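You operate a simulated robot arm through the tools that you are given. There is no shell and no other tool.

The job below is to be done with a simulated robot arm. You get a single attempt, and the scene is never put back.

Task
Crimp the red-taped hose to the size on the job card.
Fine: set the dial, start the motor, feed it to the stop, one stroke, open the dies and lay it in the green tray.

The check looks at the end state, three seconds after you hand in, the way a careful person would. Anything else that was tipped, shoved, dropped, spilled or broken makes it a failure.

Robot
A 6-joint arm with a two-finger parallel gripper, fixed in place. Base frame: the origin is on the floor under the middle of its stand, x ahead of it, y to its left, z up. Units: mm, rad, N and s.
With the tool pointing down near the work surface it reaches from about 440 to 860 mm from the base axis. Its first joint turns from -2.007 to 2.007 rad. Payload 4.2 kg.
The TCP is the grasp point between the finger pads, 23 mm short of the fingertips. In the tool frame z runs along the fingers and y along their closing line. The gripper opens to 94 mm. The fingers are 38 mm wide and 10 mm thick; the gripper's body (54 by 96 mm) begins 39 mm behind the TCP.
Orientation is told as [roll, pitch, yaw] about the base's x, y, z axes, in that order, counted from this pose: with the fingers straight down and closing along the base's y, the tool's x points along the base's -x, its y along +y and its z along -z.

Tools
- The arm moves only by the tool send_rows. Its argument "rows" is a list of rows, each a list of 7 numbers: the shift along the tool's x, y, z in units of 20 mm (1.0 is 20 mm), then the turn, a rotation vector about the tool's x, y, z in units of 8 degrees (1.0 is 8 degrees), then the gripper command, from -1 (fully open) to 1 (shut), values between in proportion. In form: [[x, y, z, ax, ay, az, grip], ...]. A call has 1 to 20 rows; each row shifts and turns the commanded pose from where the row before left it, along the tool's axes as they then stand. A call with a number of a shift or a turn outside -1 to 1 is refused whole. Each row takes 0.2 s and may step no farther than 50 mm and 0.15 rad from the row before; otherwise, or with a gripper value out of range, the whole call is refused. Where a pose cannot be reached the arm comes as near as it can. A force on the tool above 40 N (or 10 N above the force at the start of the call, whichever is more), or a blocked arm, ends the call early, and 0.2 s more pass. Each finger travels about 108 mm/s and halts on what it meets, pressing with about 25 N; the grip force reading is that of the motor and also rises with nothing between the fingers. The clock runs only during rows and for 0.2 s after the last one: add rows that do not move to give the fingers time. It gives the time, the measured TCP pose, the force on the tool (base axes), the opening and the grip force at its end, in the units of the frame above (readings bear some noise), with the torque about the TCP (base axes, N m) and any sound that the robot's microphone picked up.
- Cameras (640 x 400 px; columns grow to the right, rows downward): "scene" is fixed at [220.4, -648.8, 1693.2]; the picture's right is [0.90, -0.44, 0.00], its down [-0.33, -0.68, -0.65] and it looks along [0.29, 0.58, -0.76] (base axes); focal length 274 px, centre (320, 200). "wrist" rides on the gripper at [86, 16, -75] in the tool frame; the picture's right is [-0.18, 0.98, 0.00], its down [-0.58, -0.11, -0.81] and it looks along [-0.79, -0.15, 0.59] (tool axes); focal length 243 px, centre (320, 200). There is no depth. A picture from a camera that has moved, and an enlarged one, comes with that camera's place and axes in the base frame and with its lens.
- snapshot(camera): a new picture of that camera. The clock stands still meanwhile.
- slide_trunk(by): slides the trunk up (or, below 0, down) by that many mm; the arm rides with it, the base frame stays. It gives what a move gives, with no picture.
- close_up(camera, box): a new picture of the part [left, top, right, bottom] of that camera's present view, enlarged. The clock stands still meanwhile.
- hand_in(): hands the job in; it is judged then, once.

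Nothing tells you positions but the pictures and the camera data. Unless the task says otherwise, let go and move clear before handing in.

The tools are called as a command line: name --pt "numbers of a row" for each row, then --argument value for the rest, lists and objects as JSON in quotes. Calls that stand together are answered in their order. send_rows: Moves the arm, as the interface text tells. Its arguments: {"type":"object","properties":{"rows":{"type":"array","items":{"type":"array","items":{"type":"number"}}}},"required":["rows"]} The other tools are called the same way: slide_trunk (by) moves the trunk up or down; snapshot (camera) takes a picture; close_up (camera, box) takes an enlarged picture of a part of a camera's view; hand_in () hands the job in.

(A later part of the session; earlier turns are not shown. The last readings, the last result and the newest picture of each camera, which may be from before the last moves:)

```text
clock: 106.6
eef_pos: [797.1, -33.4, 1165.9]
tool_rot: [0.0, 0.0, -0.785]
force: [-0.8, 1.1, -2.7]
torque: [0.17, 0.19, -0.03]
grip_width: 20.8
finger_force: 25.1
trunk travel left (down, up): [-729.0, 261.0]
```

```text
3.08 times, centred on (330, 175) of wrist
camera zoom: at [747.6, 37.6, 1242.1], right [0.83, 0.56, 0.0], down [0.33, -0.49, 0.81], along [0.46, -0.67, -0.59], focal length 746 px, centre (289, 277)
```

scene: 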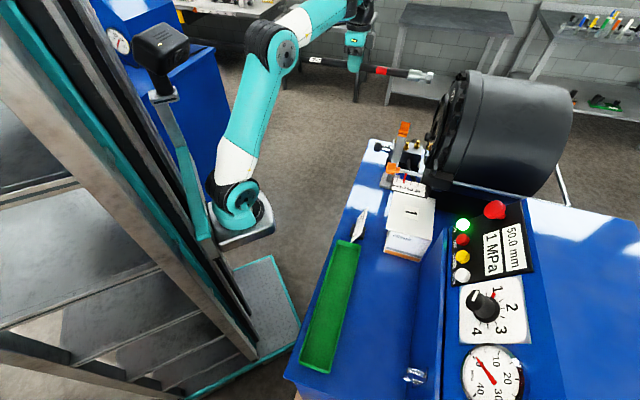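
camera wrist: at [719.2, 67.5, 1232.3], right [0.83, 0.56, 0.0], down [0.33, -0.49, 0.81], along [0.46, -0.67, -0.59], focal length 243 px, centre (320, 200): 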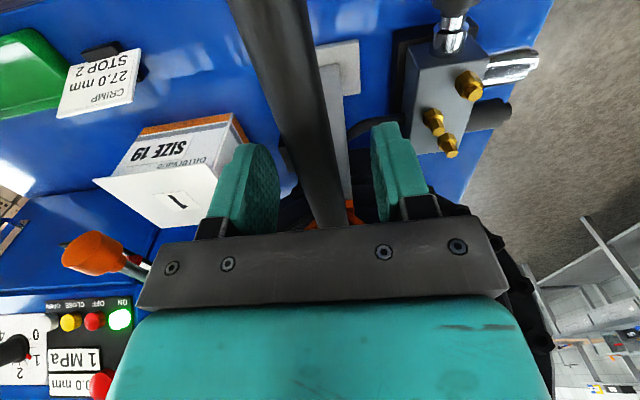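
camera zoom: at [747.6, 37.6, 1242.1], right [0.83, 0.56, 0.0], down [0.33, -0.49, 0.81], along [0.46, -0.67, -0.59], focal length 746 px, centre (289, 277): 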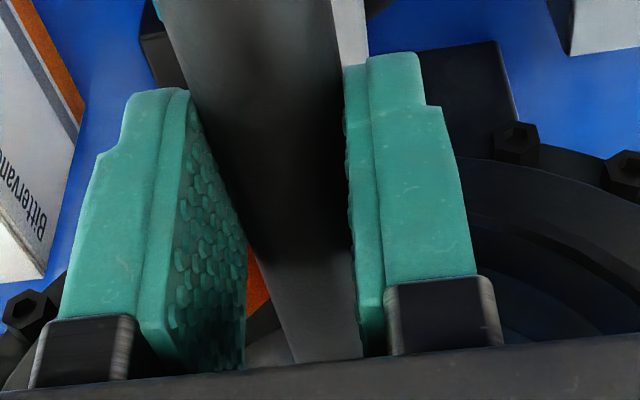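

Still no stop contact, with the tip at about e2=840, and the fingers are nearing the V. I'll set the hose down gently, regrip further back, and lift again before feeding on.

send_rows --pt "0 0 0.2 0 0 0 1" --pt "0 0 0.15 0 0 0 1"

close_up --camera "scene" --box '[350, 80, 450, 160]'

```text
clock: 107.2
eef_pos: [797.0, -33.2, 1159.7]
tool_rot: [0.002, -0.002, -0.786]
force: [-0.8, 0.6, 1.9]
torque: [-0.61, -0.55, -0.04]
grip_width: 20.5
finger_force: 25.2
trunk travel left (down, up): [-729.0, 261.0]
```

```text
5.00 times, centred on (400, 120) of scene
camera zoom: at [220.4, -648.8, 1693.2], right [0.9, -0.44, 0.0], down [-0.33, -0.68, -0.65], along [0.29, 0.58, -0.76], focal length 1367 px, centre (-80, 600)
```

zoom: 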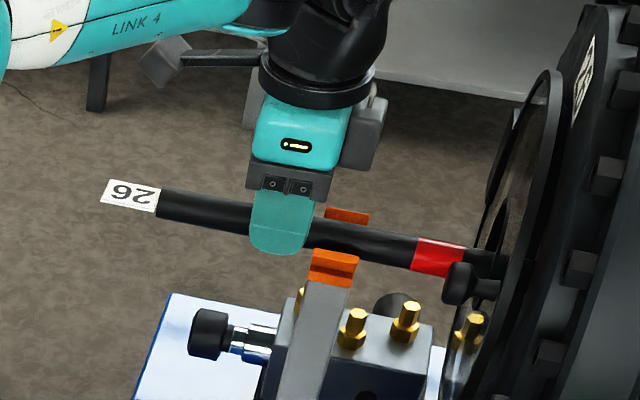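

send_rows --pt "0 0 0.15 0 0 0 1" --pt "0 0 0 0 0 0 1"

send_rows --pt "0 0 0 0 0 0 0.45" --pt "0 0 0 0 0 0 0.3" --pt "0 0 0 0 0 0 0.1" --pt "0 0 0 0 0 0 -0.05" --pt "0 0 0 0 0 0 -0.05"

close_up --camera "scene" --box '[350, 80, 450, 160]'

snapshot --camera "wrist"

```text
clock: 107.8
eef_pos: [796.1, -33.9, 1155.5]
tool_rot: [0.002, -0.001, -0.786]
force: [1.2, -1.4, 3.7]
torque: [-0.47, -0.5, 0.07]
grip_width: 20.8
finger_force: 25.2
trunk travel left (down, up): [-729.0, 261.0]
```

```text
clock: 109.0
eef_pos: [796.9, -32.3, 1156.0]
tool_rot: [0.0, -0.003, -0.784]
force: [-0.3, -0.1, -0.2]
torque: [-0.03, -0.02, 0.04]
grip_width: 49.5
finger_force: 0.0
trunk travel left (down, up): [-729.0, 261.0]
```

```text
5.00 times, centred on (400, 120) of scene
camera zoom: at [220.4, -648.8, 1693.2], right [0.9, -0.44, 0.0], down [-0.33, -0.68, -0.65], along [0.29, 0.58, -0.76], focal length 1367 px, centre (-80, 600)
```

zoom: 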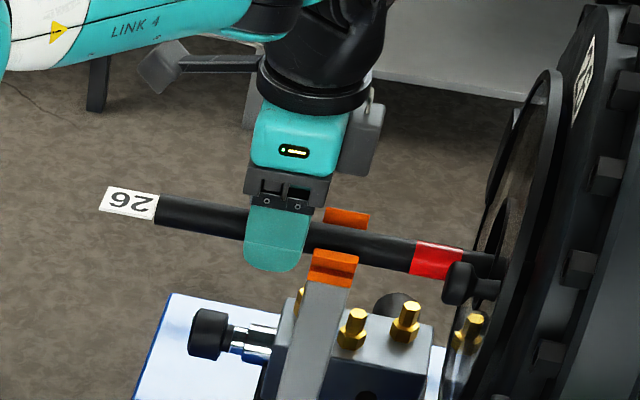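

```text
taken
camera wrist: at [746.6, 38.1, 1231.6], right [0.83, 0.56, 0.0], down [0.33, -0.49, 0.81], along [0.46, -0.67, -0.59], focal length 243 px, centre (320, 200)
```

wrist: 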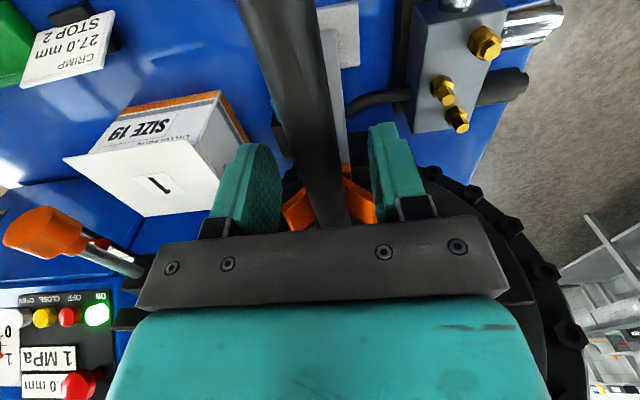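

The hose is resting at e2 rear≈502. I'll slide the hand back 45 mm and regrip.

send_rows --pt "0.6 -0.05 0 0 0 0 -0.05" --pt "0.8 0 0 0 0 0 -0.05" --pt "0.8 0 0 0 0 0 -0.05" --pt "0.05 0 0.05 0 0 0 -0.05" --pt "0 0 0 0 0 0 0.3" --pt "0 0 0 0 0 0 0.5" --pt "0 0 0 0 0 0 1" --pt "0 0 0 0 0 0 1"

close_up --camera "scene" --box '[350, 80, 450, 160]'

```text
clock: 110.8
eef_pos: [764.2, -2.2, 1156.2]
tool_rot: [0.002, -0.002, -0.785]
force: [3.6, 2.6, 2.0]
torque: [-0.09, -0.2, 0.47]
grip_width: 20.4
finger_force: 25.8
trunk travel left (down, up): [-729.0, 261.0]
```

```text
5.00 times, centred on (400, 120) of scene
camera zoom: at [220.4, -648.8, 1693.2], right [0.9, -0.44, 0.0], down [-0.33, -0.68, -0.65], along [0.29, 0.58, -0.76], focal length 1367 px, centre (-80, 600)
```

zoom: 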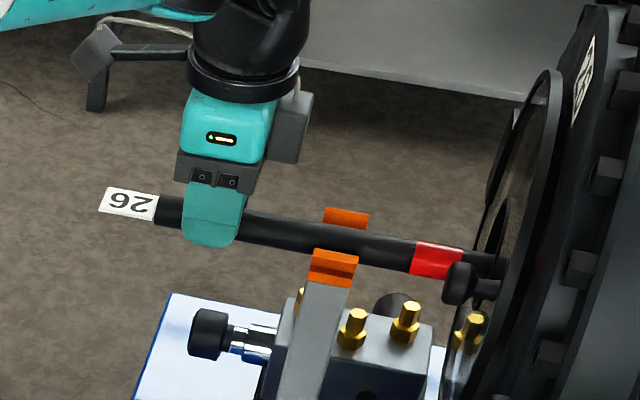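

send_rows --pt "0 0.05 -0.25 0 0 0 1" --pt "0 0 -0.25 0 0 0 1" --pt "0 0 0 0 0 0 1"

close_up --camera "scene" --box '[350, 80, 450, 160]'

```text
clock: 111.6
eef_pos: [766.6, -0.5, 1166.6]
tool_rot: [0.001, 0.002, -0.784]
force: [-0.2, 0.1, -3.6]
torque: [0.55, 0.52, -0.03]
grip_width: 20.9
finger_force: 25.1
trunk travel left (down, up): [-729.0, 261.0]
```

```text
5.00 times, centred on (400, 120) of scene
camera zoom: at [220.4, -648.8, 1693.2], right [0.9, -0.44, 0.0], down [-0.33, -0.68, -0.65], along [0.29, 0.58, -0.76], focal length 1367 px, centre (-80, 600)
```

zoom: 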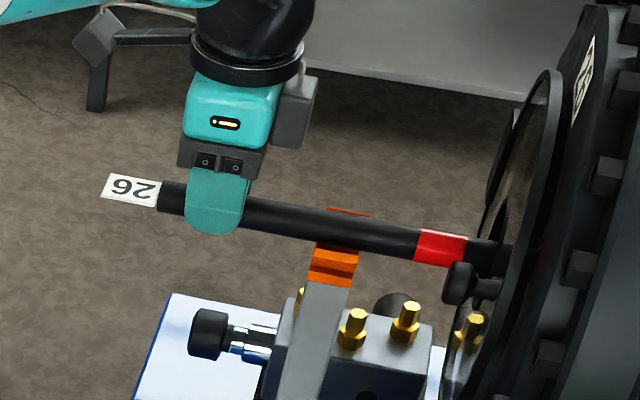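

The grip carries the whole hose with no slipping, and the V is free. Feeding onward in small steps.

send_rows --pt "-0.2 0 0 0 0 0 1" --pt "-0.2 0 0 0 0 0 1" --pt "-0.2 0 0 0 0 0 1"

send_rows --pt "-0.15 0 0 0 0 0 1" --pt "-0.15 0 0 0 0 0 1" --pt "-0.15 0 0 0 0 0 1"

close_up --camera "scene" --box '[350, 80, 450, 160]'

```text
clock: 112.4
eef_pos: [769.9, -6.1, 1163.6]
tool_rot: [-0.008, 0.007, -0.777]
force: [-15.3, 13.0, -1.7]
torque: [0.14, 0.3, -0.69]
grip_width: 20.6
finger_force: 25.0
trunk travel left (down, up): [-729.0, 261.0]
stopped in row 3: the force on the tool passed its limit at 42 N (the readings are from after the stop); the commanded pose is now the measured one
```

```text
clock: 113.0
eef_pos: [773.3, -9.2, 1163.0]
tool_rot: [-0.01, 0.009, -0.775]
force: [-12.8, 9.8, 0.4]
torque: [-0.08, -0.01, -0.75]
grip_width: 20.9
finger_force: 24.7
trunk travel left (down, up): [-729.0, 261.0]
stopped in row 3: the force on the tool passed its limit at 42 N (the readings are from after the stop); the commanded pose is now the measured one
```

```text
5.00 times, centred on (400, 120) of scene
camera zoom: at [220.4, -648.8, 1693.2], right [0.9, -0.44, 0.0], down [-0.33, -0.68, -0.65], along [0.29, 0.58, -0.76], focal length 1367 px, centre (-80, 600)
```

zoom: 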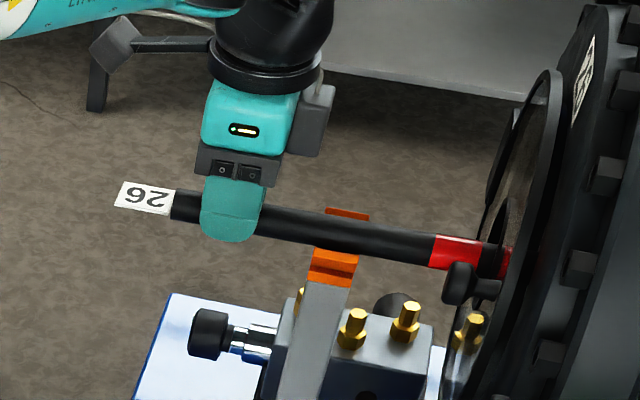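

Contact: the push-back rose past 40 N with the tip at about e2≈845. I'll check whether that really is the stop, and whether the stop pointer or the V moved.

close_up --camera "scene" --box '[370, 150, 450, 200]'

close_up --camera "scene" --box '[390, 60, 580, 200]'

snapshot --camera "wrist"

```text
8.00 times, centred on (410, 175) of scene
camera zoom: at [220.4, -648.8, 1693.2], right [0.9, -0.44, 0.0], down [-0.33, -0.68, -0.65], along [0.29, 0.58, -0.76], focal length 2188 px, centre (-400, 400)
```

zoom: 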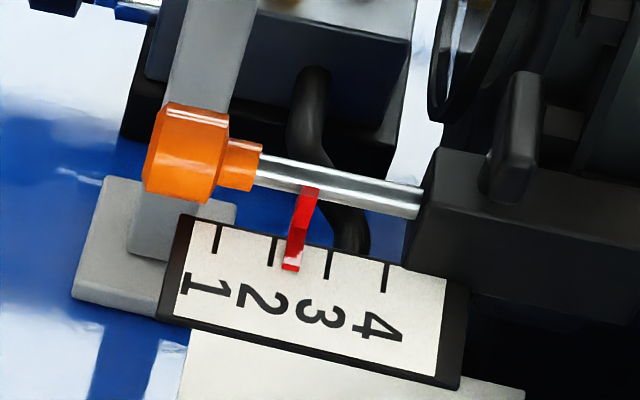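

```text
2.86 times, centred on (485, 130) of scene
camera zoom: at [220.4, -648.8, 1693.2], right [0.9, -0.44, 0.0], down [-0.33, -0.68, -0.65], along [0.29, 0.58, -0.76], focal length 781 px, centre (-151, 400)
```

zoom: 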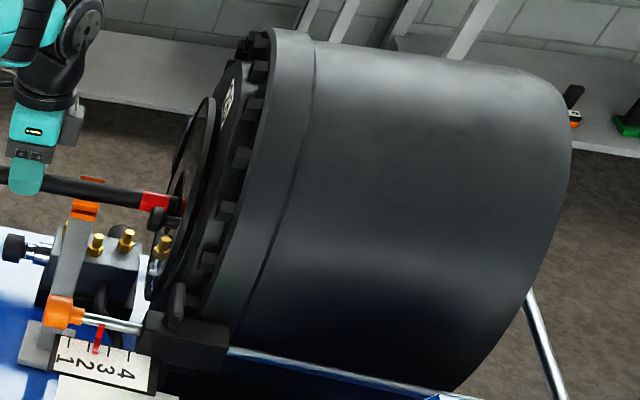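

```text
taken
camera wrist: at [723.1, 61.8, 1238.9], right [0.82, 0.57, -0.01], down [0.35, -0.48, 0.8], along [0.45, -0.66, -0.6], focal length 243 px, centre (320, 200)
```

wrist: 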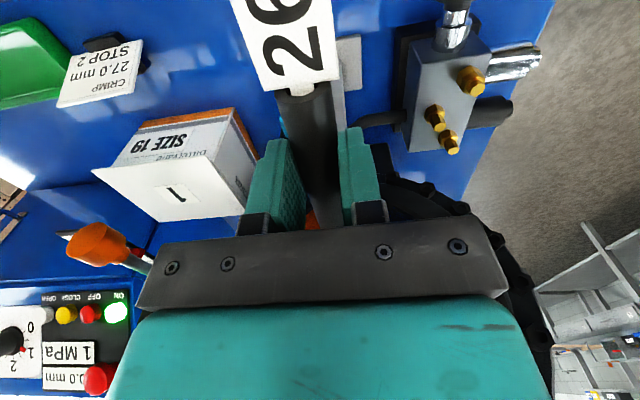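

The tip did reach the stop, but my push slid it: the pointer went from 2 to about 2.3. I need to restore it. First I'll draw the hose back about 25 mm and rest it on the V, then I'll pull the orange stop knob back to 2.

send_rows --pt "0.2 0 -0.1 0 0 0 1" --pt "0.3 0 0 0 0 0 1" --pt "0.3 0 0 0 0 0 1" --pt "0.3 0 0 0 0 0 1" --pt "0.15 0 0 0 0 0 1" --pt "0 0 0 0 0 0 1"

close_up --camera "scene" --box '[350, 80, 450, 160]'

close_up --camera "scene" --box '[370, 150, 450, 200]'

```text
clock: 114.4
eef_pos: [756.7, 7.2, 1165.0]
tool_rot: [-0.009, 0.005, -0.774]
force: [0.3, -0.1, -4.1]
torque: [0.54, 0.49, -0.02]
grip_width: 20.8
finger_force: 25.2
trunk travel left (down, up): [-729.0, 261.0]
```

```text
5.00 times, centred on (400, 120) of scene
camera zoom: at [220.4, -648.8, 1693.2], right [0.9, -0.44, 0.0], down [-0.33, -0.68, -0.65], along [0.29, 0.58, -0.76], focal length 1367 px, centre (-80, 600)
```

zoom: 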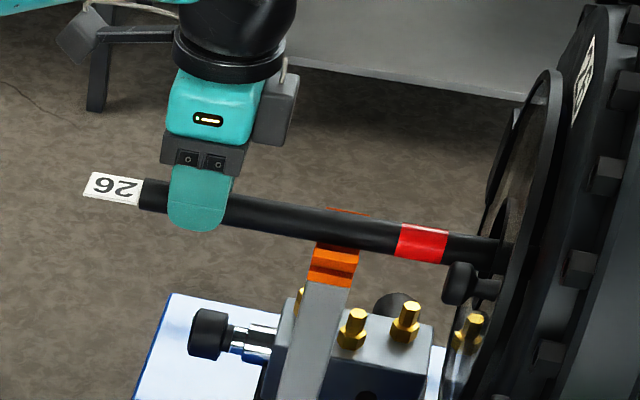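

```text
8.00 times, centred on (410, 175) of scene
camera zoom: at [220.4, -648.8, 1693.2], right [0.9, -0.44, 0.0], down [-0.33, -0.68, -0.65], along [0.29, 0.58, -0.76], focal length 2188 px, centre (-400, 400)
```

zoom: 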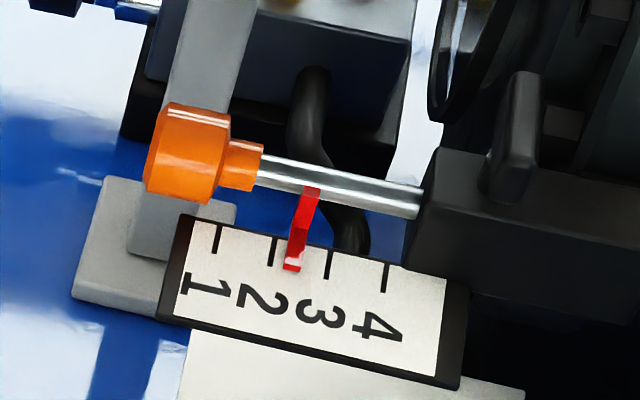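

The hose is free again. Lowering it onto the V and releasing.

send_rows --pt "0 0 0.2 0 0 0 1" --pt "0 0 0.2 0 0 0 1" --pt "0 0 0.1 0 0 0 1"

close_up --camera "scene" --box '[350, 80, 450, 160]'

```text
clock: 115.2
eef_pos: [755.0, 6.0, 1157.3]
tool_rot: [-0.005, 0.006, -0.776]
force: [-0.6, 1.0, 7.4]
torque: [-0.36, -0.42, -0.13]
grip_width: 20.8
finger_force: 25.2
trunk travel left (down, up): [-729.0, 261.0]
```

```text
5.00 times, centred on (400, 120) of scene
camera zoom: at [220.4, -648.8, 1693.2], right [0.9, -0.44, 0.0], down [-0.33, -0.68, -0.65], along [0.29, 0.58, -0.76], focal length 1367 px, centre (-80, 600)
```

zoom: 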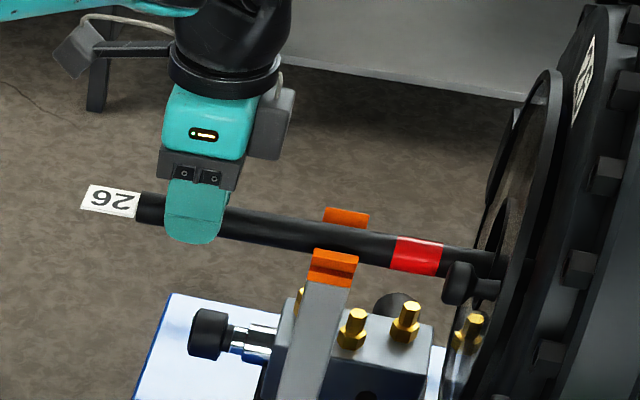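

send_rows --pt "0 0 0 0 0 0 0.45" --pt "0 0 0 0 0 0 0.3" --pt "0 0 0 0 0 0 0.0" --pt "0 0 0 0 0 0 -0.1" --pt "0 0 -0.6 0 0 0 -0.1" --pt "0 0 -1 0 0 0 -0.1" --pt "0 0 -1 0 0 0 -0.1" --pt "0 0 -1 0 0 0 -0.1"

close_up --camera "scene" --box '[330, 80, 450, 200]'

snapshot --camera "wrist"

```text
clock: 117.0
eef_pos: [756.9, 6.4, 1225.2]
tool_rot: [-0.011, 0.007, -0.776]
force: [-0.1, 0.0, -0.1]
torque: [0.0, 0.05, 0.0]
grip_width: 52.0
finger_force: 0.0
trunk travel left (down, up): [-729.0, 261.0]
```

```text
3.33 times, centred on (390, 140) of scene
camera zoom: at [220.4, -648.8, 1693.2], right [0.9, -0.44, 0.0], down [-0.33, -0.68, -0.65], along [0.29, 0.58, -0.76], focal length 912 px, centre (87, 400)
```

zoom: 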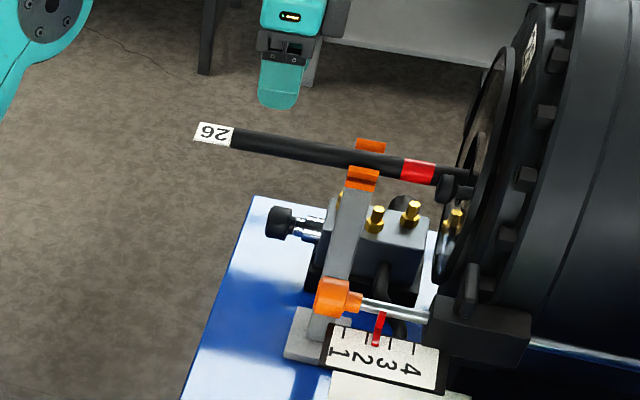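

```text
taken
camera wrist: at [707.3, 77.8, 1302.5], right [0.82, 0.57, -0.01], down [0.35, -0.48, 0.8], along [0.46, -0.66, -0.6], focal length 243 px, centre (320, 200)
```

wrist: 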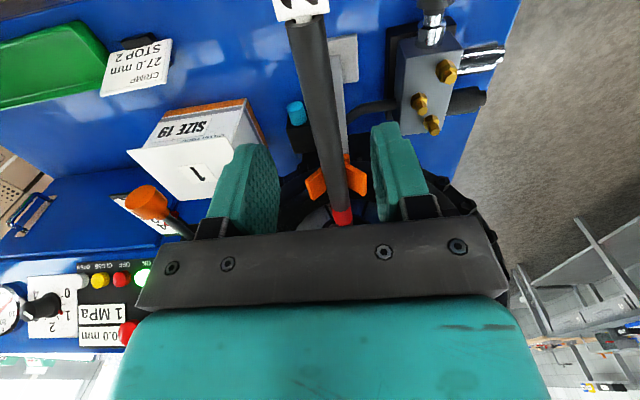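

The hose is resting safely. Moving over to the orange stop knob at about e1=320, e2=627, z=1143 to look at it closely.

send_rows --pt "0 0 0 -0.07 -0.05 0.065 -0.1" --pt "0 -0.9 0 0 0 0 -0.1" --pt "0 -0.9 0 0 0 0 -0.1" --pt "0 -0.9 0 0 0 0 -0.1" --pt "0 -0.9 0 0 0 0 -0.1" --pt "0 -0.9 0 0 0 0 -0.1" --pt "0 -0.9 0 0 0 0 -0.1" --pt "0 -0.9 0 0 0 0 -0.1" --pt "0 -0.9 0 0 0 0 -0.1" --pt "0 -0.9 0 0 0 0 -0.1" --pt "0 -0.9 0 0 0 0 -0.1" --pt "0 -0.9 0 0 0 0 -0.1" --pt "0 -0.9 0 0 0 0 -0.1" --pt "0 -0.15 0 0 0 0 -0.1"

snapshot --camera "wrist"

close_up --camera "wrist" --box '[240, 80, 420, 230]'

snapshot --camera "scene"

```text
clock: 120.0
eef_pos: [603.6, -149.3, 1227.4]
tool_rot: [0.0, 0.001, -0.784]
force: [0.0, 0.5, -0.2]
torque: [-0.01, -0.03, 0.02]
grip_width: 51.5
finger_force: 0.1
trunk travel left (down, up): [-729.0, 261.0]
```

```text
taken
camera wrist: at [552.4, -78.3, 1301.8], right [0.82, 0.57, 0.0], down [0.33, -0.49, 0.81], along [0.46, -0.66, -0.59], focal length 243 px, centre (320, 200)
```

wrist: 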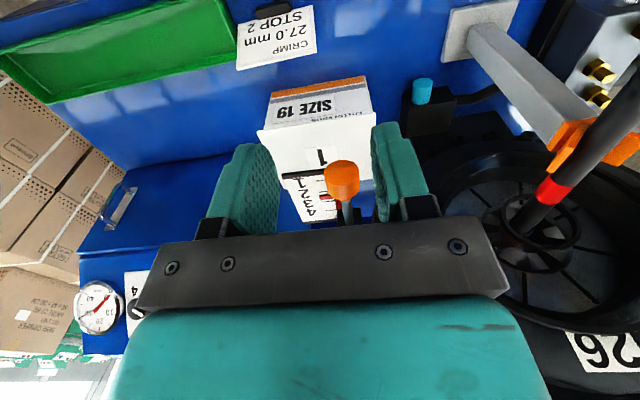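

```text
2.67 times, centred on (330, 155) of wrist
camera zoom: at [552.4, -78.3, 1301.8], right [0.82, 0.57, 0.0], down [0.33, -0.49, 0.81], along [0.46, -0.66, -0.59], focal length 647 px, centre (293, 320)
```

zoom: 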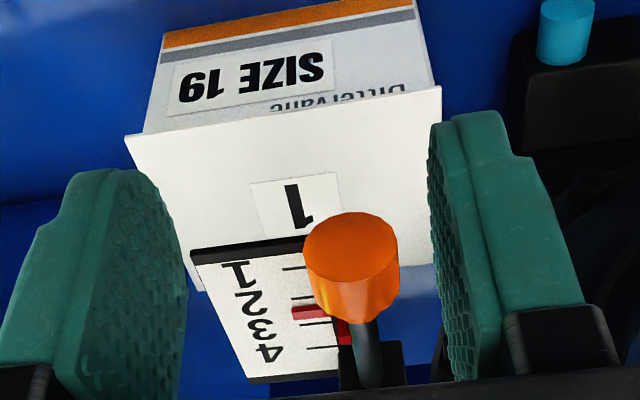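

```text
taken
```

scene: 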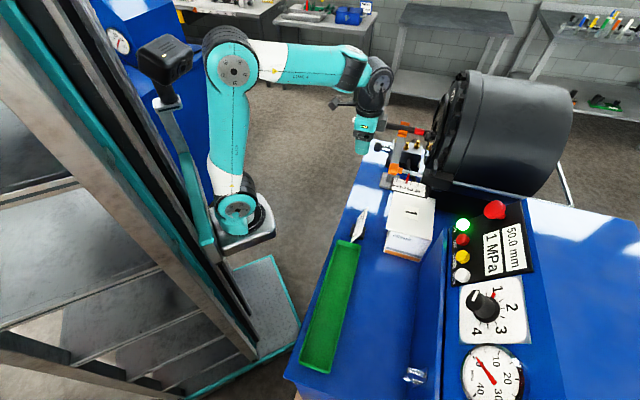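

The knob's end face is at e1≈324, e2≈614, z≈1146, and the scale plate is at z≈1127, so I'll keep the fingertips above about 1136. Moving over the knob and descending.

send_rows --pt "-0.88 0.05 0 0 0 0 -0.1" --pt "-0.88 0.05 0 0 0 0 -0.1" --pt "-0.88 0.05 0 0 0 0 -0.1" --pt "-0.88 0.05 0 0 0 0 -0.1" --pt "-0.88 0.05 0 0 0 0 -0.1" --pt "0 0 0.7 0 0 0 -0.1" --pt "0 0 0.7 0 0 0 -0.1" --pt "0 0 0 0 0 0 -0.1"

close_up --camera "wrist" --box '[220, 50, 440, 240]'

close_up --camera "scene" --box '[350, 130, 450, 210]'

```text
clock: 121.8
eef_pos: [666.5, -206.3, 1198.4]
tool_rot: [0.001, 0.0, -0.784]
force: [-1.5, 0.7, 1.1]
torque: [0.0, -0.01, -0.01]
grip_width: 51.6
finger_force: 0.1
trunk travel left (down, up): [-729.0, 261.0]
```

```text
2.11 times, centred on (330, 145) of wrist
camera zoom: at [617.2, -135.2, 1274.0], right [0.82, 0.57, 0.0], down [0.33, -0.49, 0.81], along [0.46, -0.66, -0.59], focal length 511 px, centre (299, 316)
```

zoom: 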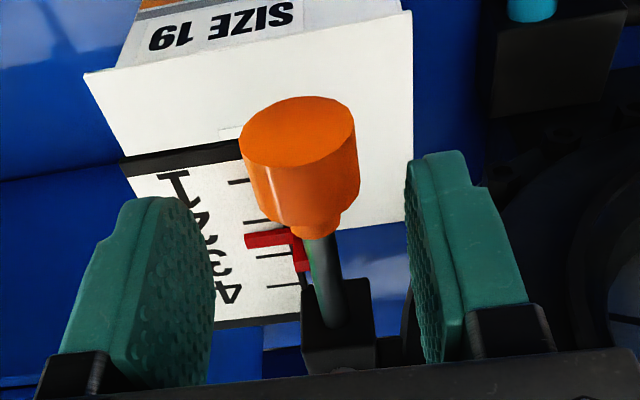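

```text
5.00 times, centred on (400, 170) of scene
camera zoom: at [220.4, -648.8, 1693.2], right [0.9, -0.44, 0.0], down [-0.33, -0.68, -0.65], along [0.29, 0.58, -0.76], focal length 1367 px, centre (-80, 350)
```

zoom: 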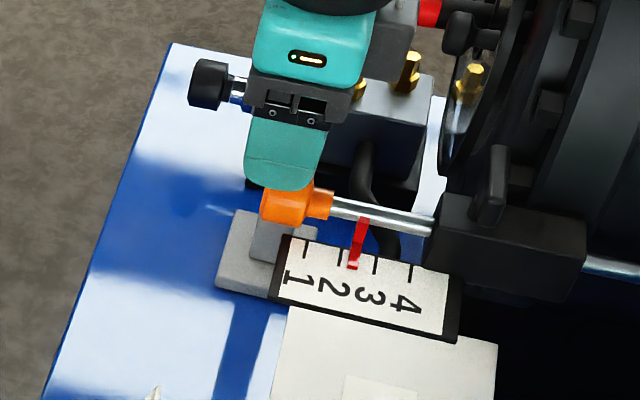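

Aligned: knob at e1=325, z≈1149, 32 mm diameter. I'll descend 36 mm and grip it.

send_rows --pt "0 0 0.7 0 0 0 -0.1" --pt "0 0 0.7 0 0 0 -0.1" --pt "0 0 0.4 0 0 0 -0.1" --pt "0 0 0 0 0 0 0.1" --pt "0 0 0 0 0 0 0.3" --pt "0 0 0 0 0 0 0.6" --pt "0 0 0 0 0 0 1" --pt "0 0 0 0 0 0 1"

close_up --camera "scene" --box '[370, 150, 450, 200]'

close_up --camera "wrist" --box '[220, 50, 440, 240]'

```text
clock: 123.6
eef_pos: [667.7, -207.9, 1163.1]
tool_rot: [0.002, 0.0, -0.789]
force: [-14.0, -13.4, -2.3]
torque: [-0.21, 0.42, 0.21]
grip_width: 33.4
finger_force: 44.6
trunk travel left (down, up): [-729.0, 261.0]
```

```text
8.00 times, centred on (410, 175) of scene
camera zoom: at [220.4, -648.8, 1693.2], right [0.9, -0.44, 0.0], down [-0.33, -0.68, -0.65], along [0.29, 0.58, -0.76], focal length 2188 px, centre (-400, 400)
```

zoom: 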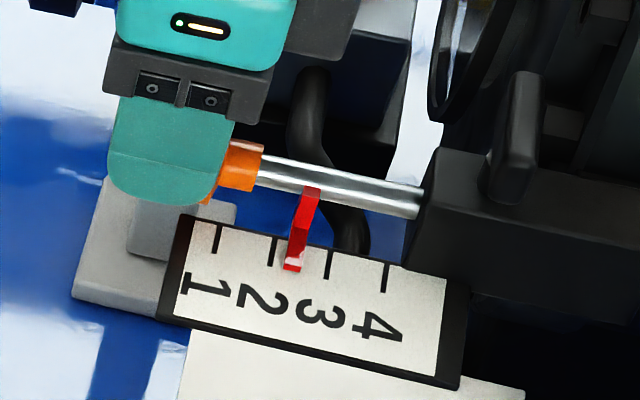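

```text
2.11 times, centred on (330, 145) of wrist
camera zoom: at [618.0, -136.8, 1238.4], right [0.83, 0.56, 0.0], down [0.33, -0.49, 0.81], along [0.45, -0.66, -0.59], focal length 511 px, centre (299, 316)
```

zoom: 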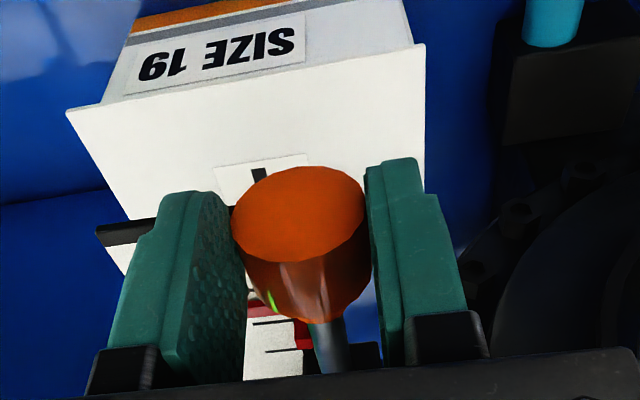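

The knob is gripped. I'll relieve the side load and pull back toward -e2, about 5 mm at first.

send_rows --pt "0 -0.07 0 0 0 0 1" --pt "0.1 0 0 0 0 0 1" --pt "0.1 0 0 0 0 0 1" --pt "0.05 0 0 0 0 0 1" --pt "0 0 0 0 0 0 1"

close_up --camera "scene" --box '[370, 150, 450, 200]'

```text
clock: 124.8
eef_pos: [664.2, -203.9, 1162.6]
tool_rot: [0.003, -0.001, -0.787]
force: [15.1, -13.8, 3.9]
torque: [-1.03, -1.14, -0.64]
grip_width: 33.5
finger_force: 45.2
trunk travel left (down, up): [-729.0, 261.0]
```

```text
8.00 times, centred on (410, 175) of scene
camera zoom: at [220.4, -648.8, 1693.2], right [0.9, -0.44, 0.0], down [-0.33, -0.68, -0.65], along [0.29, 0.58, -0.76], focal length 2188 px, centre (-400, 400)
```

zoom: 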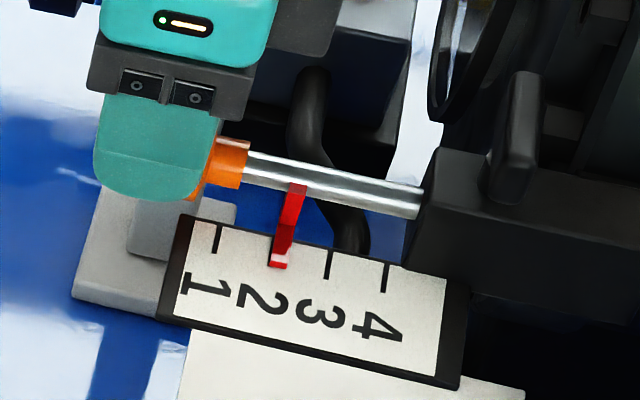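

The pointer is moving with the knob, with about 2.8 mm left.

send_rows --pt "0.07 0 0 0 0 0 1" --pt "0.06 0 0 0 0 0 1" --pt "0 0 0 0 0 0 1"

close_up --camera "scene" --box '[370, 150, 450, 200]'

close_up --camera "scene" --box '[395, 170, 425, 190]'

```text
clock: 125.6
eef_pos: [662.5, -201.0, 1162.1]
tool_rot: [0.001, -0.002, -0.783]
force: [12.5, -4.5, 8.1]
torque: [-0.97, -1.2, -0.65]
grip_width: 33.1
finger_force: 45.3
trunk travel left (down, up): [-729.0, 261.0]
```

```text
8.00 times, centred on (410, 175) of scene
camera zoom: at [220.4, -648.8, 1693.2], right [0.9, -0.44, 0.0], down [-0.33, -0.68, -0.65], along [0.29, 0.58, -0.76], focal length 2188 px, centre (-400, 400)
```

zoom: 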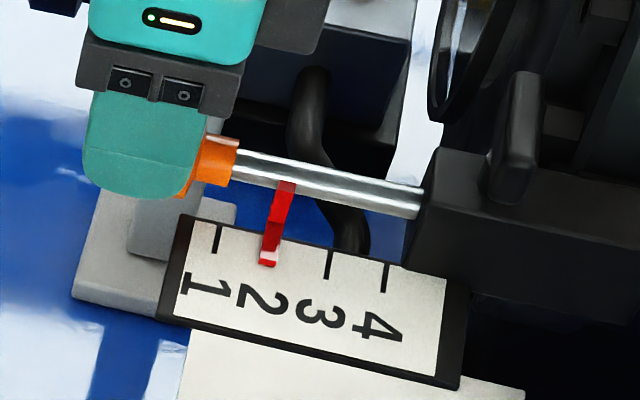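

```text
16.00 times, centred on (410, 180) of scene
camera zoom: at [220.4, -648.8, 1693.2], right [0.9, -0.44, 0.0], down [-0.33, -0.68, -0.65], along [0.29, 0.58, -0.76], focal length 4375 px, centre (-1120, 520)
```

zoom: 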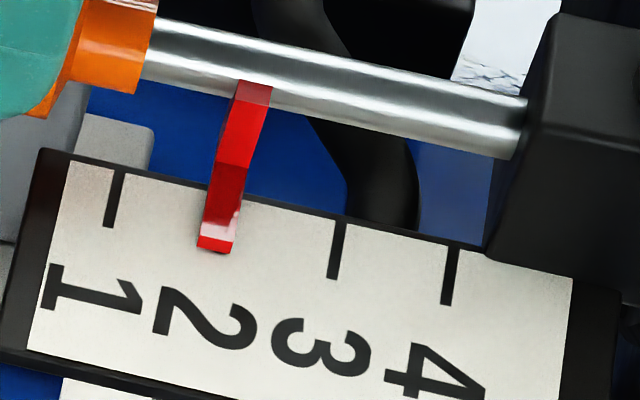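

It's about 1 mm past 2 now. I'll nudge it forward a hair.

send_rows --pt "-0.07 0 0 0 0 0 1" --pt "0 0 0 0 0 0 1" --pt "0 0 0 0 0 0 1"

close_up --camera "scene" --box '[395, 170, 425, 190]'

```text
clock: 126.4
eef_pos: [661.2, -202.1, 1162.2]
tool_rot: [0.0, 0.002, -0.781]
force: [-0.3, 6.5, 14.1]
torque: [0.86, 0.71, -0.27]
grip_width: 33.5
finger_force: 45.0
trunk travel left (down, up): [-729.0, 261.0]
```

```text
16.00 times, centred on (410, 180) of scene
camera zoom: at [220.4, -648.8, 1693.2], right [0.9, -0.44, 0.0], down [-0.33, -0.68, -0.65], along [0.29, 0.58, -0.76], focal length 4375 px, centre (-1120, 520)
```

zoom: 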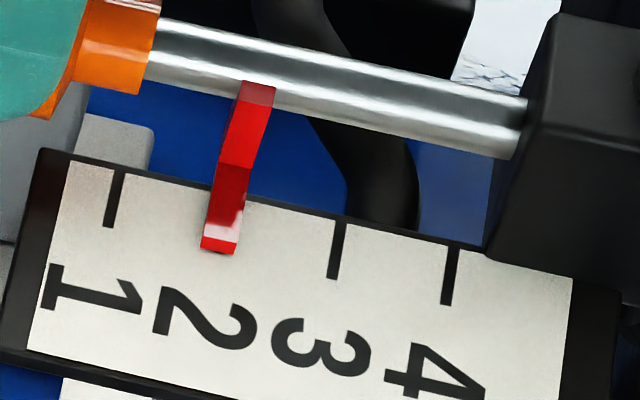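

Pointer is back on 2. I'll release the knob, lift off and re-check.

send_rows --pt "0 0 0 0 0 0 0.2" --pt "0 0 0 0 0 0 0.0" --pt "0 0 0 0 0 0 -0.1" --pt "0 0 0 0 0 0 -0.1" --pt "0 0 -0.6 0 0 0 -0.1" --pt "0 0 -1 0 0 0 -0.1" --pt "0 0 -1 0 0 0 -0.1" --pt "0 0 -0.8 0 0 0 -0.1"

close_up --camera "scene" --box '[370, 150, 450, 200]'

close_up --camera "scene" --box '[395, 170, 425, 190]'

close_up --camera "wrist" --box '[240, 60, 420, 230]'

```text
clock: 128.2
eef_pos: [661.2, -202.5, 1230.8]
tool_rot: [0.0, 0.002, -0.784]
force: [-0.1, 1.0, -0.6]
torque: [0.01, 0.01, -0.01]
grip_width: 51.4
finger_force: 0.1
trunk travel left (down, up): [-729.0, 261.0]
```

```text
8.00 times, centred on (410, 175) of scene
camera zoom: at [220.4, -648.8, 1693.2], right [0.9, -0.44, 0.0], down [-0.33, -0.68, -0.65], along [0.29, 0.58, -0.76], focal length 2188 px, centre (-400, 400)
```

zoom: 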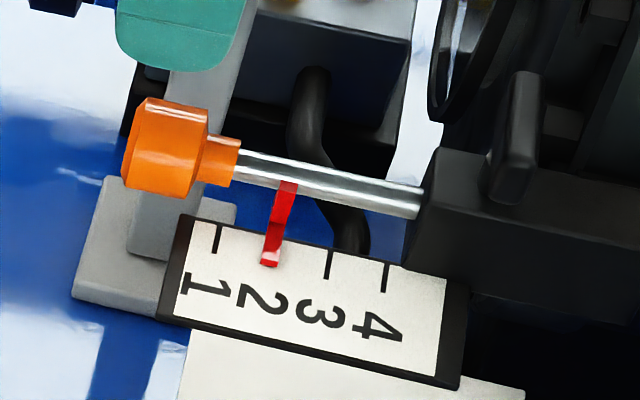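

```text
16.00 times, centred on (410, 180) of scene
camera zoom: at [220.4, -648.8, 1693.2], right [0.9, -0.44, 0.0], down [-0.33, -0.68, -0.65], along [0.29, 0.58, -0.76], focal length 4375 px, centre (-1120, 520)
```

zoom: 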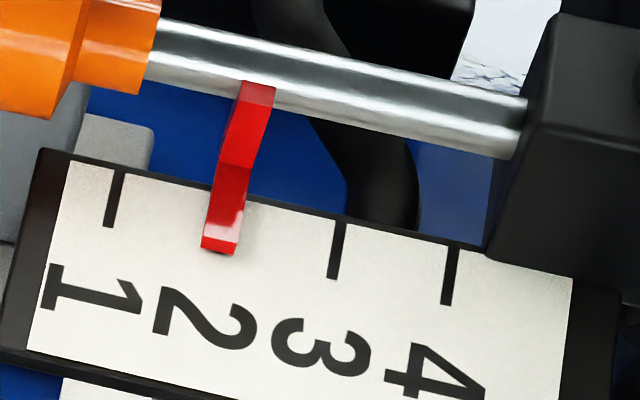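

```text
2.35 times, centred on (330, 145) of wrist
camera zoom: at [611.9, -131.6, 1306.5], right [0.82, 0.57, 0.0], down [0.33, -0.49, 0.81], along [0.46, -0.66, -0.59], focal length 571 px, centre (296, 329)
```

zoom: 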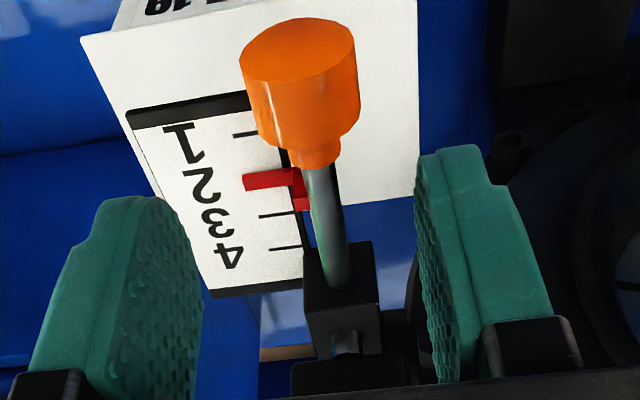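

The stop is restored to 2. Now I'll go back over the hose, following the same path in reverse.

send_rows --pt "0.6 0.3 0 0 0 0 -0.1" --pt "0.9 0.5 0 0 0 0 -0.1" --pt "0.9 0.9 0 0 0 0 -0.1" --pt "0.9 0.9 0 0 0 0 -0.1" --pt "0.9 0.9 0 0 0 0 -0.1" --pt "0 0.9 0 0 0 0 -0.1" --pt "0 0.9 0 0 0 0 -0.1" --pt "0 0.9 0 0 0 0 -0.1" --pt "0 0.9 0 0 0 0 -0.1" --pt "0 0.9 0 0 0 0 -0.1" --pt "0 0.9 0 0 0 0 -0.1" --pt "0 0.9 0 0 0 0 -0.1" --pt "0 0.9 0 0 0 0 -0.1" --pt "0 0.1 0 0 0 0 -0.1"

snapshot --camera "wrist"

close_up --camera "scene" --box '[350, 80, 450, 160]'

```text
clock: 131.2
eef_pos: [758.2, 9.0, 1230.3]
tool_rot: [0.001, -0.001, -0.784]
force: [0.0, 0.4, 0.4]
torque: [-0.01, 0.0, 0.01]
grip_width: 52.0
finger_force: 0.2
trunk travel left (down, up): [-729.0, 261.0]
```

```text
taken
camera wrist: at [707.0, 80.7, 1306.1], right [0.82, 0.57, 0.0], down [0.33, -0.49, 0.81], along [0.46, -0.66, -0.59], focal length 243 px, centre (320, 200)
```

wrist: 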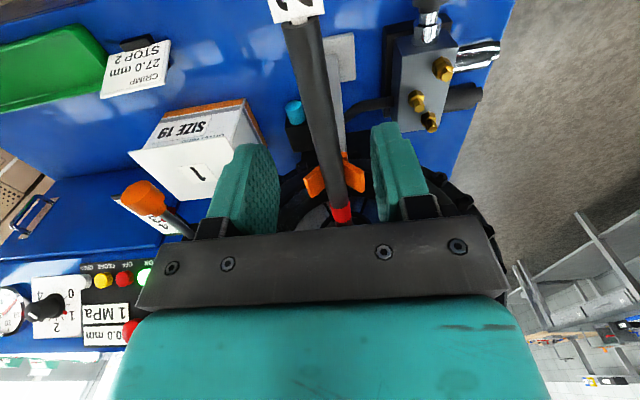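

```text
5.00 times, centred on (400, 120) of scene
camera zoom: at [220.4, -648.8, 1693.2], right [0.9, -0.44, 0.0], down [-0.33, -0.68, -0.65], along [0.29, 0.58, -0.76], focal length 1367 px, centre (-80, 600)
```

zoom: 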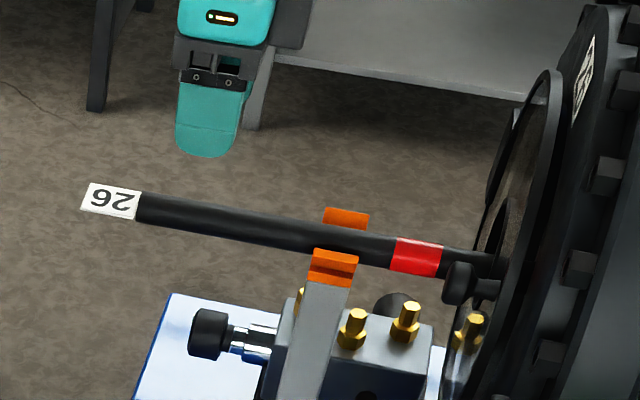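

send_rows --pt "0 -0.23 0.6 0 0 0 -0.1" --pt "0 0 0.9 0 0 0 -0.1" --pt "0 0 0.9 0 0 0 -0.1" --pt "0 0 0.9 0 0 0 -0.1" --pt "0 0 0.5 0 0 0 -0.1" --pt "0 0 0 0 0 0 -0.1"

snapshot --camera "wrist"

close_up --camera "scene" --box '[350, 80, 450, 160]'

```text
clock: 132.6
eef_pos: [753.9, 5.1, 1154.4]
tool_rot: [0.002, 0.001, -0.784]
force: [0.4, -0.9, 0.0]
torque: [0.02, 0.01, 0.01]
grip_width: 51.7
finger_force: 0.1
trunk travel left (down, up): [-729.0, 261.0]
```

```text
taken
camera wrist: at [703.2, 77.2, 1229.7], right [0.82, 0.57, 0.0], down [0.33, -0.49, 0.81], along [0.46, -0.66, -0.59], focal length 243 px, centre (320, 200)
```

wrist: 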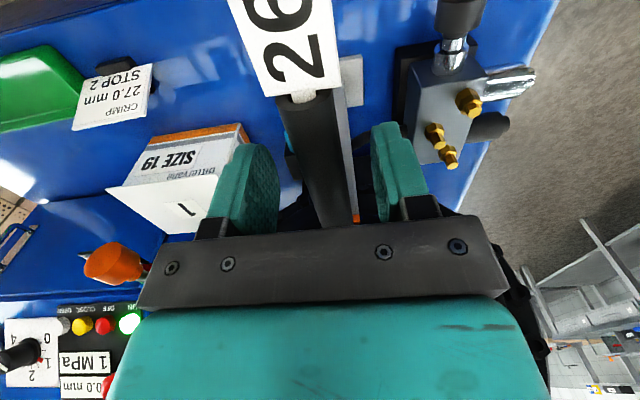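

```text
5.00 times, centred on (400, 120) of scene
camera zoom: at [220.4, -648.8, 1693.2], right [0.9, -0.44, 0.0], down [-0.33, -0.68, -0.65], along [0.29, 0.58, -0.76], focal length 1367 px, centre (-80, 600)
```

zoom: 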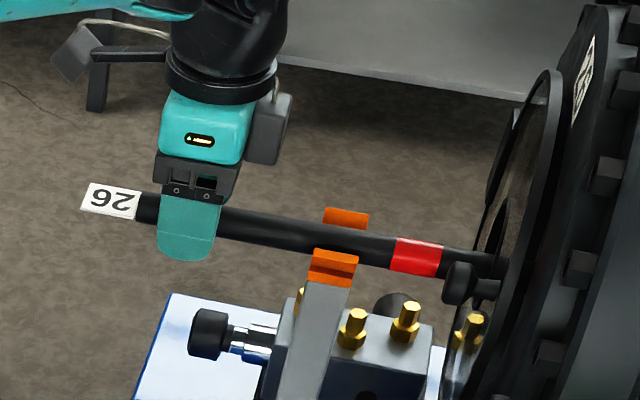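

Closing on the hose and lifting it just off the V.

send_rows --pt "0 0 0 0 0 0 0.3" --pt "0 0 0 0 0 0 0.5" --pt "0 0 0 0 0 0 1" --pt "0 0 0 0 0 0 1" --pt "0 0 -0.2 0 0 0 1" --pt "0 0 -0.2 0 0 0 1" --pt "0 0 0 0 0 0 1"

close_up --camera "scene" --box '[350, 80, 450, 160]'

```text
clock: 134.2
eef_pos: [752.0, 6.4, 1163.0]
tool_rot: [0.002, 0.002, -0.785]
force: [0.0, -0.7, -3.5]
torque: [0.55, 0.53, -0.03]
grip_width: 20.9
finger_force: 25.3
trunk travel left (down, up): [-729.0, 261.0]
```

```text
5.00 times, centred on (400, 120) of scene
camera zoom: at [220.4, -648.8, 1693.2], right [0.9, -0.44, 0.0], down [-0.33, -0.68, -0.65], along [0.29, 0.58, -0.76], focal length 1367 px, centre (-80, 600)
```

zoom: 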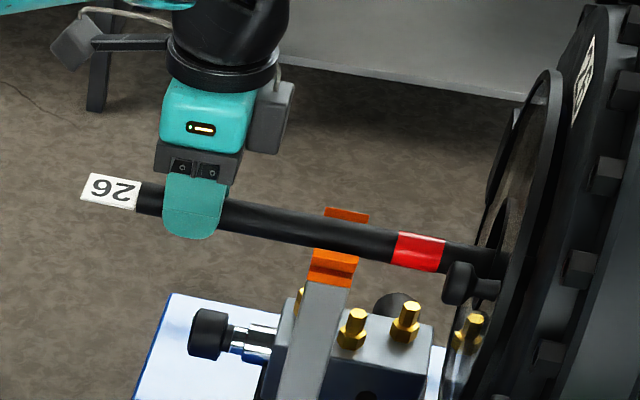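

Free and steady. I'll advance about 9 mm, then creep 1–1.5 mm at a time, checking the force.

send_rows --pt "-0.15 0.1 0 0 0 0 1" --pt "-0.15 0 0 0 0 0 1" --pt "-0.15 0 0 0 0 0 1" --pt "0 0 0 0 0 0 1"

```text
clock: 135.2
eef_pos: [759.4, 0.2, 1162.4]
tool_rot: [0.003, 0.002, -0.783]
force: [-0.2, 0.1, -3.9]
torque: [0.52, 0.53, -0.03]
grip_width: 20.6
finger_force: 25.0
trunk travel left (down, up): [-729.0, 261.0]
```

send_rows --pt "-0.06 0 0 0 0 0 1" --pt "-0.06 0 0 0 0 0 1"

```text
clock: 135.8
eef_pos: [762.0, -1.4, 1162.1]
tool_rot: [0.003, 0.002, -0.783]
force: [0.6, 0.0, -3.7]
torque: [0.49, 0.48, 0.0]
grip_width: 21.0
finger_force: 25.0
trunk travel left (down, up): [-729.0, 261.0]
```

send_rows --pt "-0.06 0 0 0 0 0 1" --pt "-0.04 0 0 0 0 0 1"

```text
clock: 136.4
eef_pos: [764.1, -1.6, 1161.5]
tool_rot: [0.002, 0.0, -0.783]
force: [0.0, 0.2, -4.5]
torque: [0.47, 0.52, 0.02]
grip_width: 20.8
finger_force: 25.0
trunk travel left (down, up): [-729.0, 261.0]
```

send_rows --pt "-0.05 0 0 0 0 0 1" --pt "0 0 0 0 0 0 1"

```text
clock: 137.0
eef_pos: [763.3, -2.4, 1162.7]
tool_rot: [0.003, 0.001, -0.784]
force: [0.1, 0.2, -4.2]
torque: [0.54, 0.5, 0.01]
grip_width: 20.5
finger_force: 24.9
trunk travel left (down, up): [-729.0, 261.0]
```

send_rows --pt "-0.06 0 0 0 0 0 1" --pt "0 0 0 0 0 0 1"

```text
clock: 137.6
eef_pos: [763.9, -2.4, 1162.1]
tool_rot: [0.002, 0.0, -0.783]
force: [-0.9, 0.4, -2.3]
torque: [0.18, 0.15, -0.02]
grip_width: 20.7
finger_force: 24.9
trunk travel left (down, up): [-729.0, 261.0]
```

The torque and weight readings just changed, so the tip has touched something. One tiny step more.

send_rows --pt "-0.03 0 0 0 0 0 1" --pt "0 0 0 0 0 0 1"

close_up --camera "scene" --box '[395, 170, 425, 190]'

close_up --camera "scene" --box '[350, 80, 450, 160]'

```text
clock: 138.2
eef_pos: [765.4, -4.5, 1162.1]
tool_rot: [0.0, 0.0, -0.783]
force: [-2.4, 1.9, -1.4]
torque: [0.22, 0.23, -0.04]
grip_width: 20.7
finger_force: 24.6
trunk travel left (down, up): [-729.0, 261.0]
```

```text
16.00 times, centred on (410, 180) of scene
camera zoom: at [220.4, -648.8, 1693.2], right [0.9, -0.44, 0.0], down [-0.33, -0.68, -0.65], along [0.29, 0.58, -0.76], focal length 4375 px, centre (-1120, 520)
```

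zoom: 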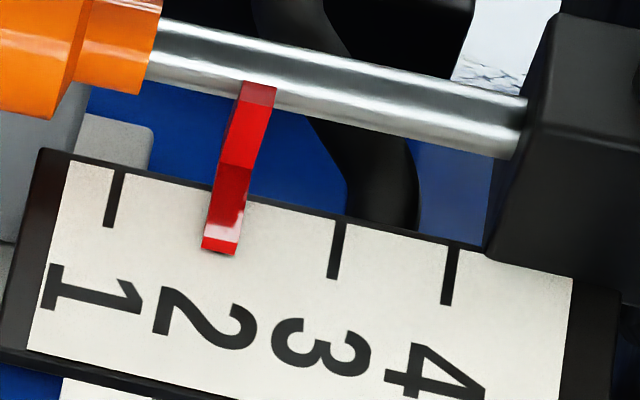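

```text
5.00 times, centred on (400, 120) of scene
camera zoom: at [220.4, -648.8, 1693.2], right [0.9, -0.44, 0.0], down [-0.33, -0.68, -0.65], along [0.29, 0.58, -0.76], focal length 1367 px, centre (-80, 600)
```

zoom: 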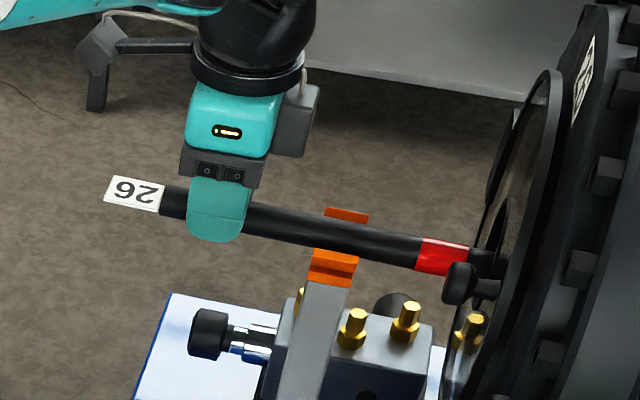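

It's at the stop: about 3 N push-back, pointer still on 2. I'll lower the hose straight onto the V and release.

send_rows --pt "0 0 0.1 0 0 0 1" --pt "0 0 0.1 0 0 0 1" --pt "0 0 0.1 0 0 0 1"

```text
clock: 139.0
eef_pos: [766.7, -3.9, 1157.4]
tool_rot: [0.002, 0.001, -0.784]
force: [-2.7, 1.2, 1.4]
torque: [-0.65, -0.61, -0.29]
grip_width: 20.6
finger_force: 24.7
trunk travel left (down, up): [-729.0, 261.0]
```

send_rows --pt "0 0 0.1 0 0 0 1" --pt "0 0 0.05 0 0 0 1"

close_up --camera "scene" --box '[350, 80, 450, 160]'

```text
clock: 139.6
eef_pos: [764.8, -4.0, 1154.4]
tool_rot: [0.002, -0.001, -0.784]
force: [-2.7, 3.5, 3.4]
torque: [-0.12, -0.11, -0.22]
grip_width: 20.4
finger_force: 25.0
trunk travel left (down, up): [-729.0, 261.0]
```

```text
5.00 times, centred on (400, 120) of scene
camera zoom: at [220.4, -648.8, 1693.2], right [0.9, -0.44, 0.0], down [-0.33, -0.68, -0.65], along [0.29, 0.58, -0.76], focal length 1367 px, centre (-80, 600)
```

zoom: 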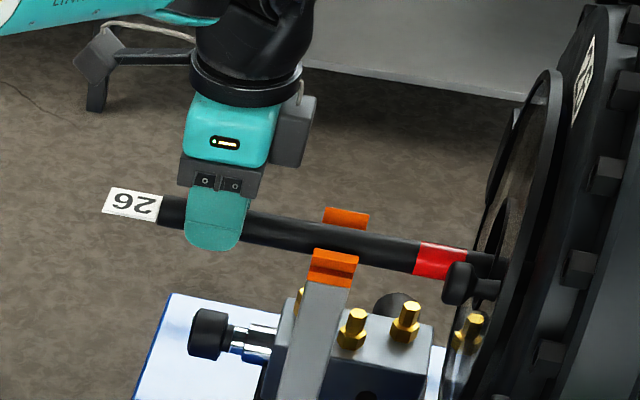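

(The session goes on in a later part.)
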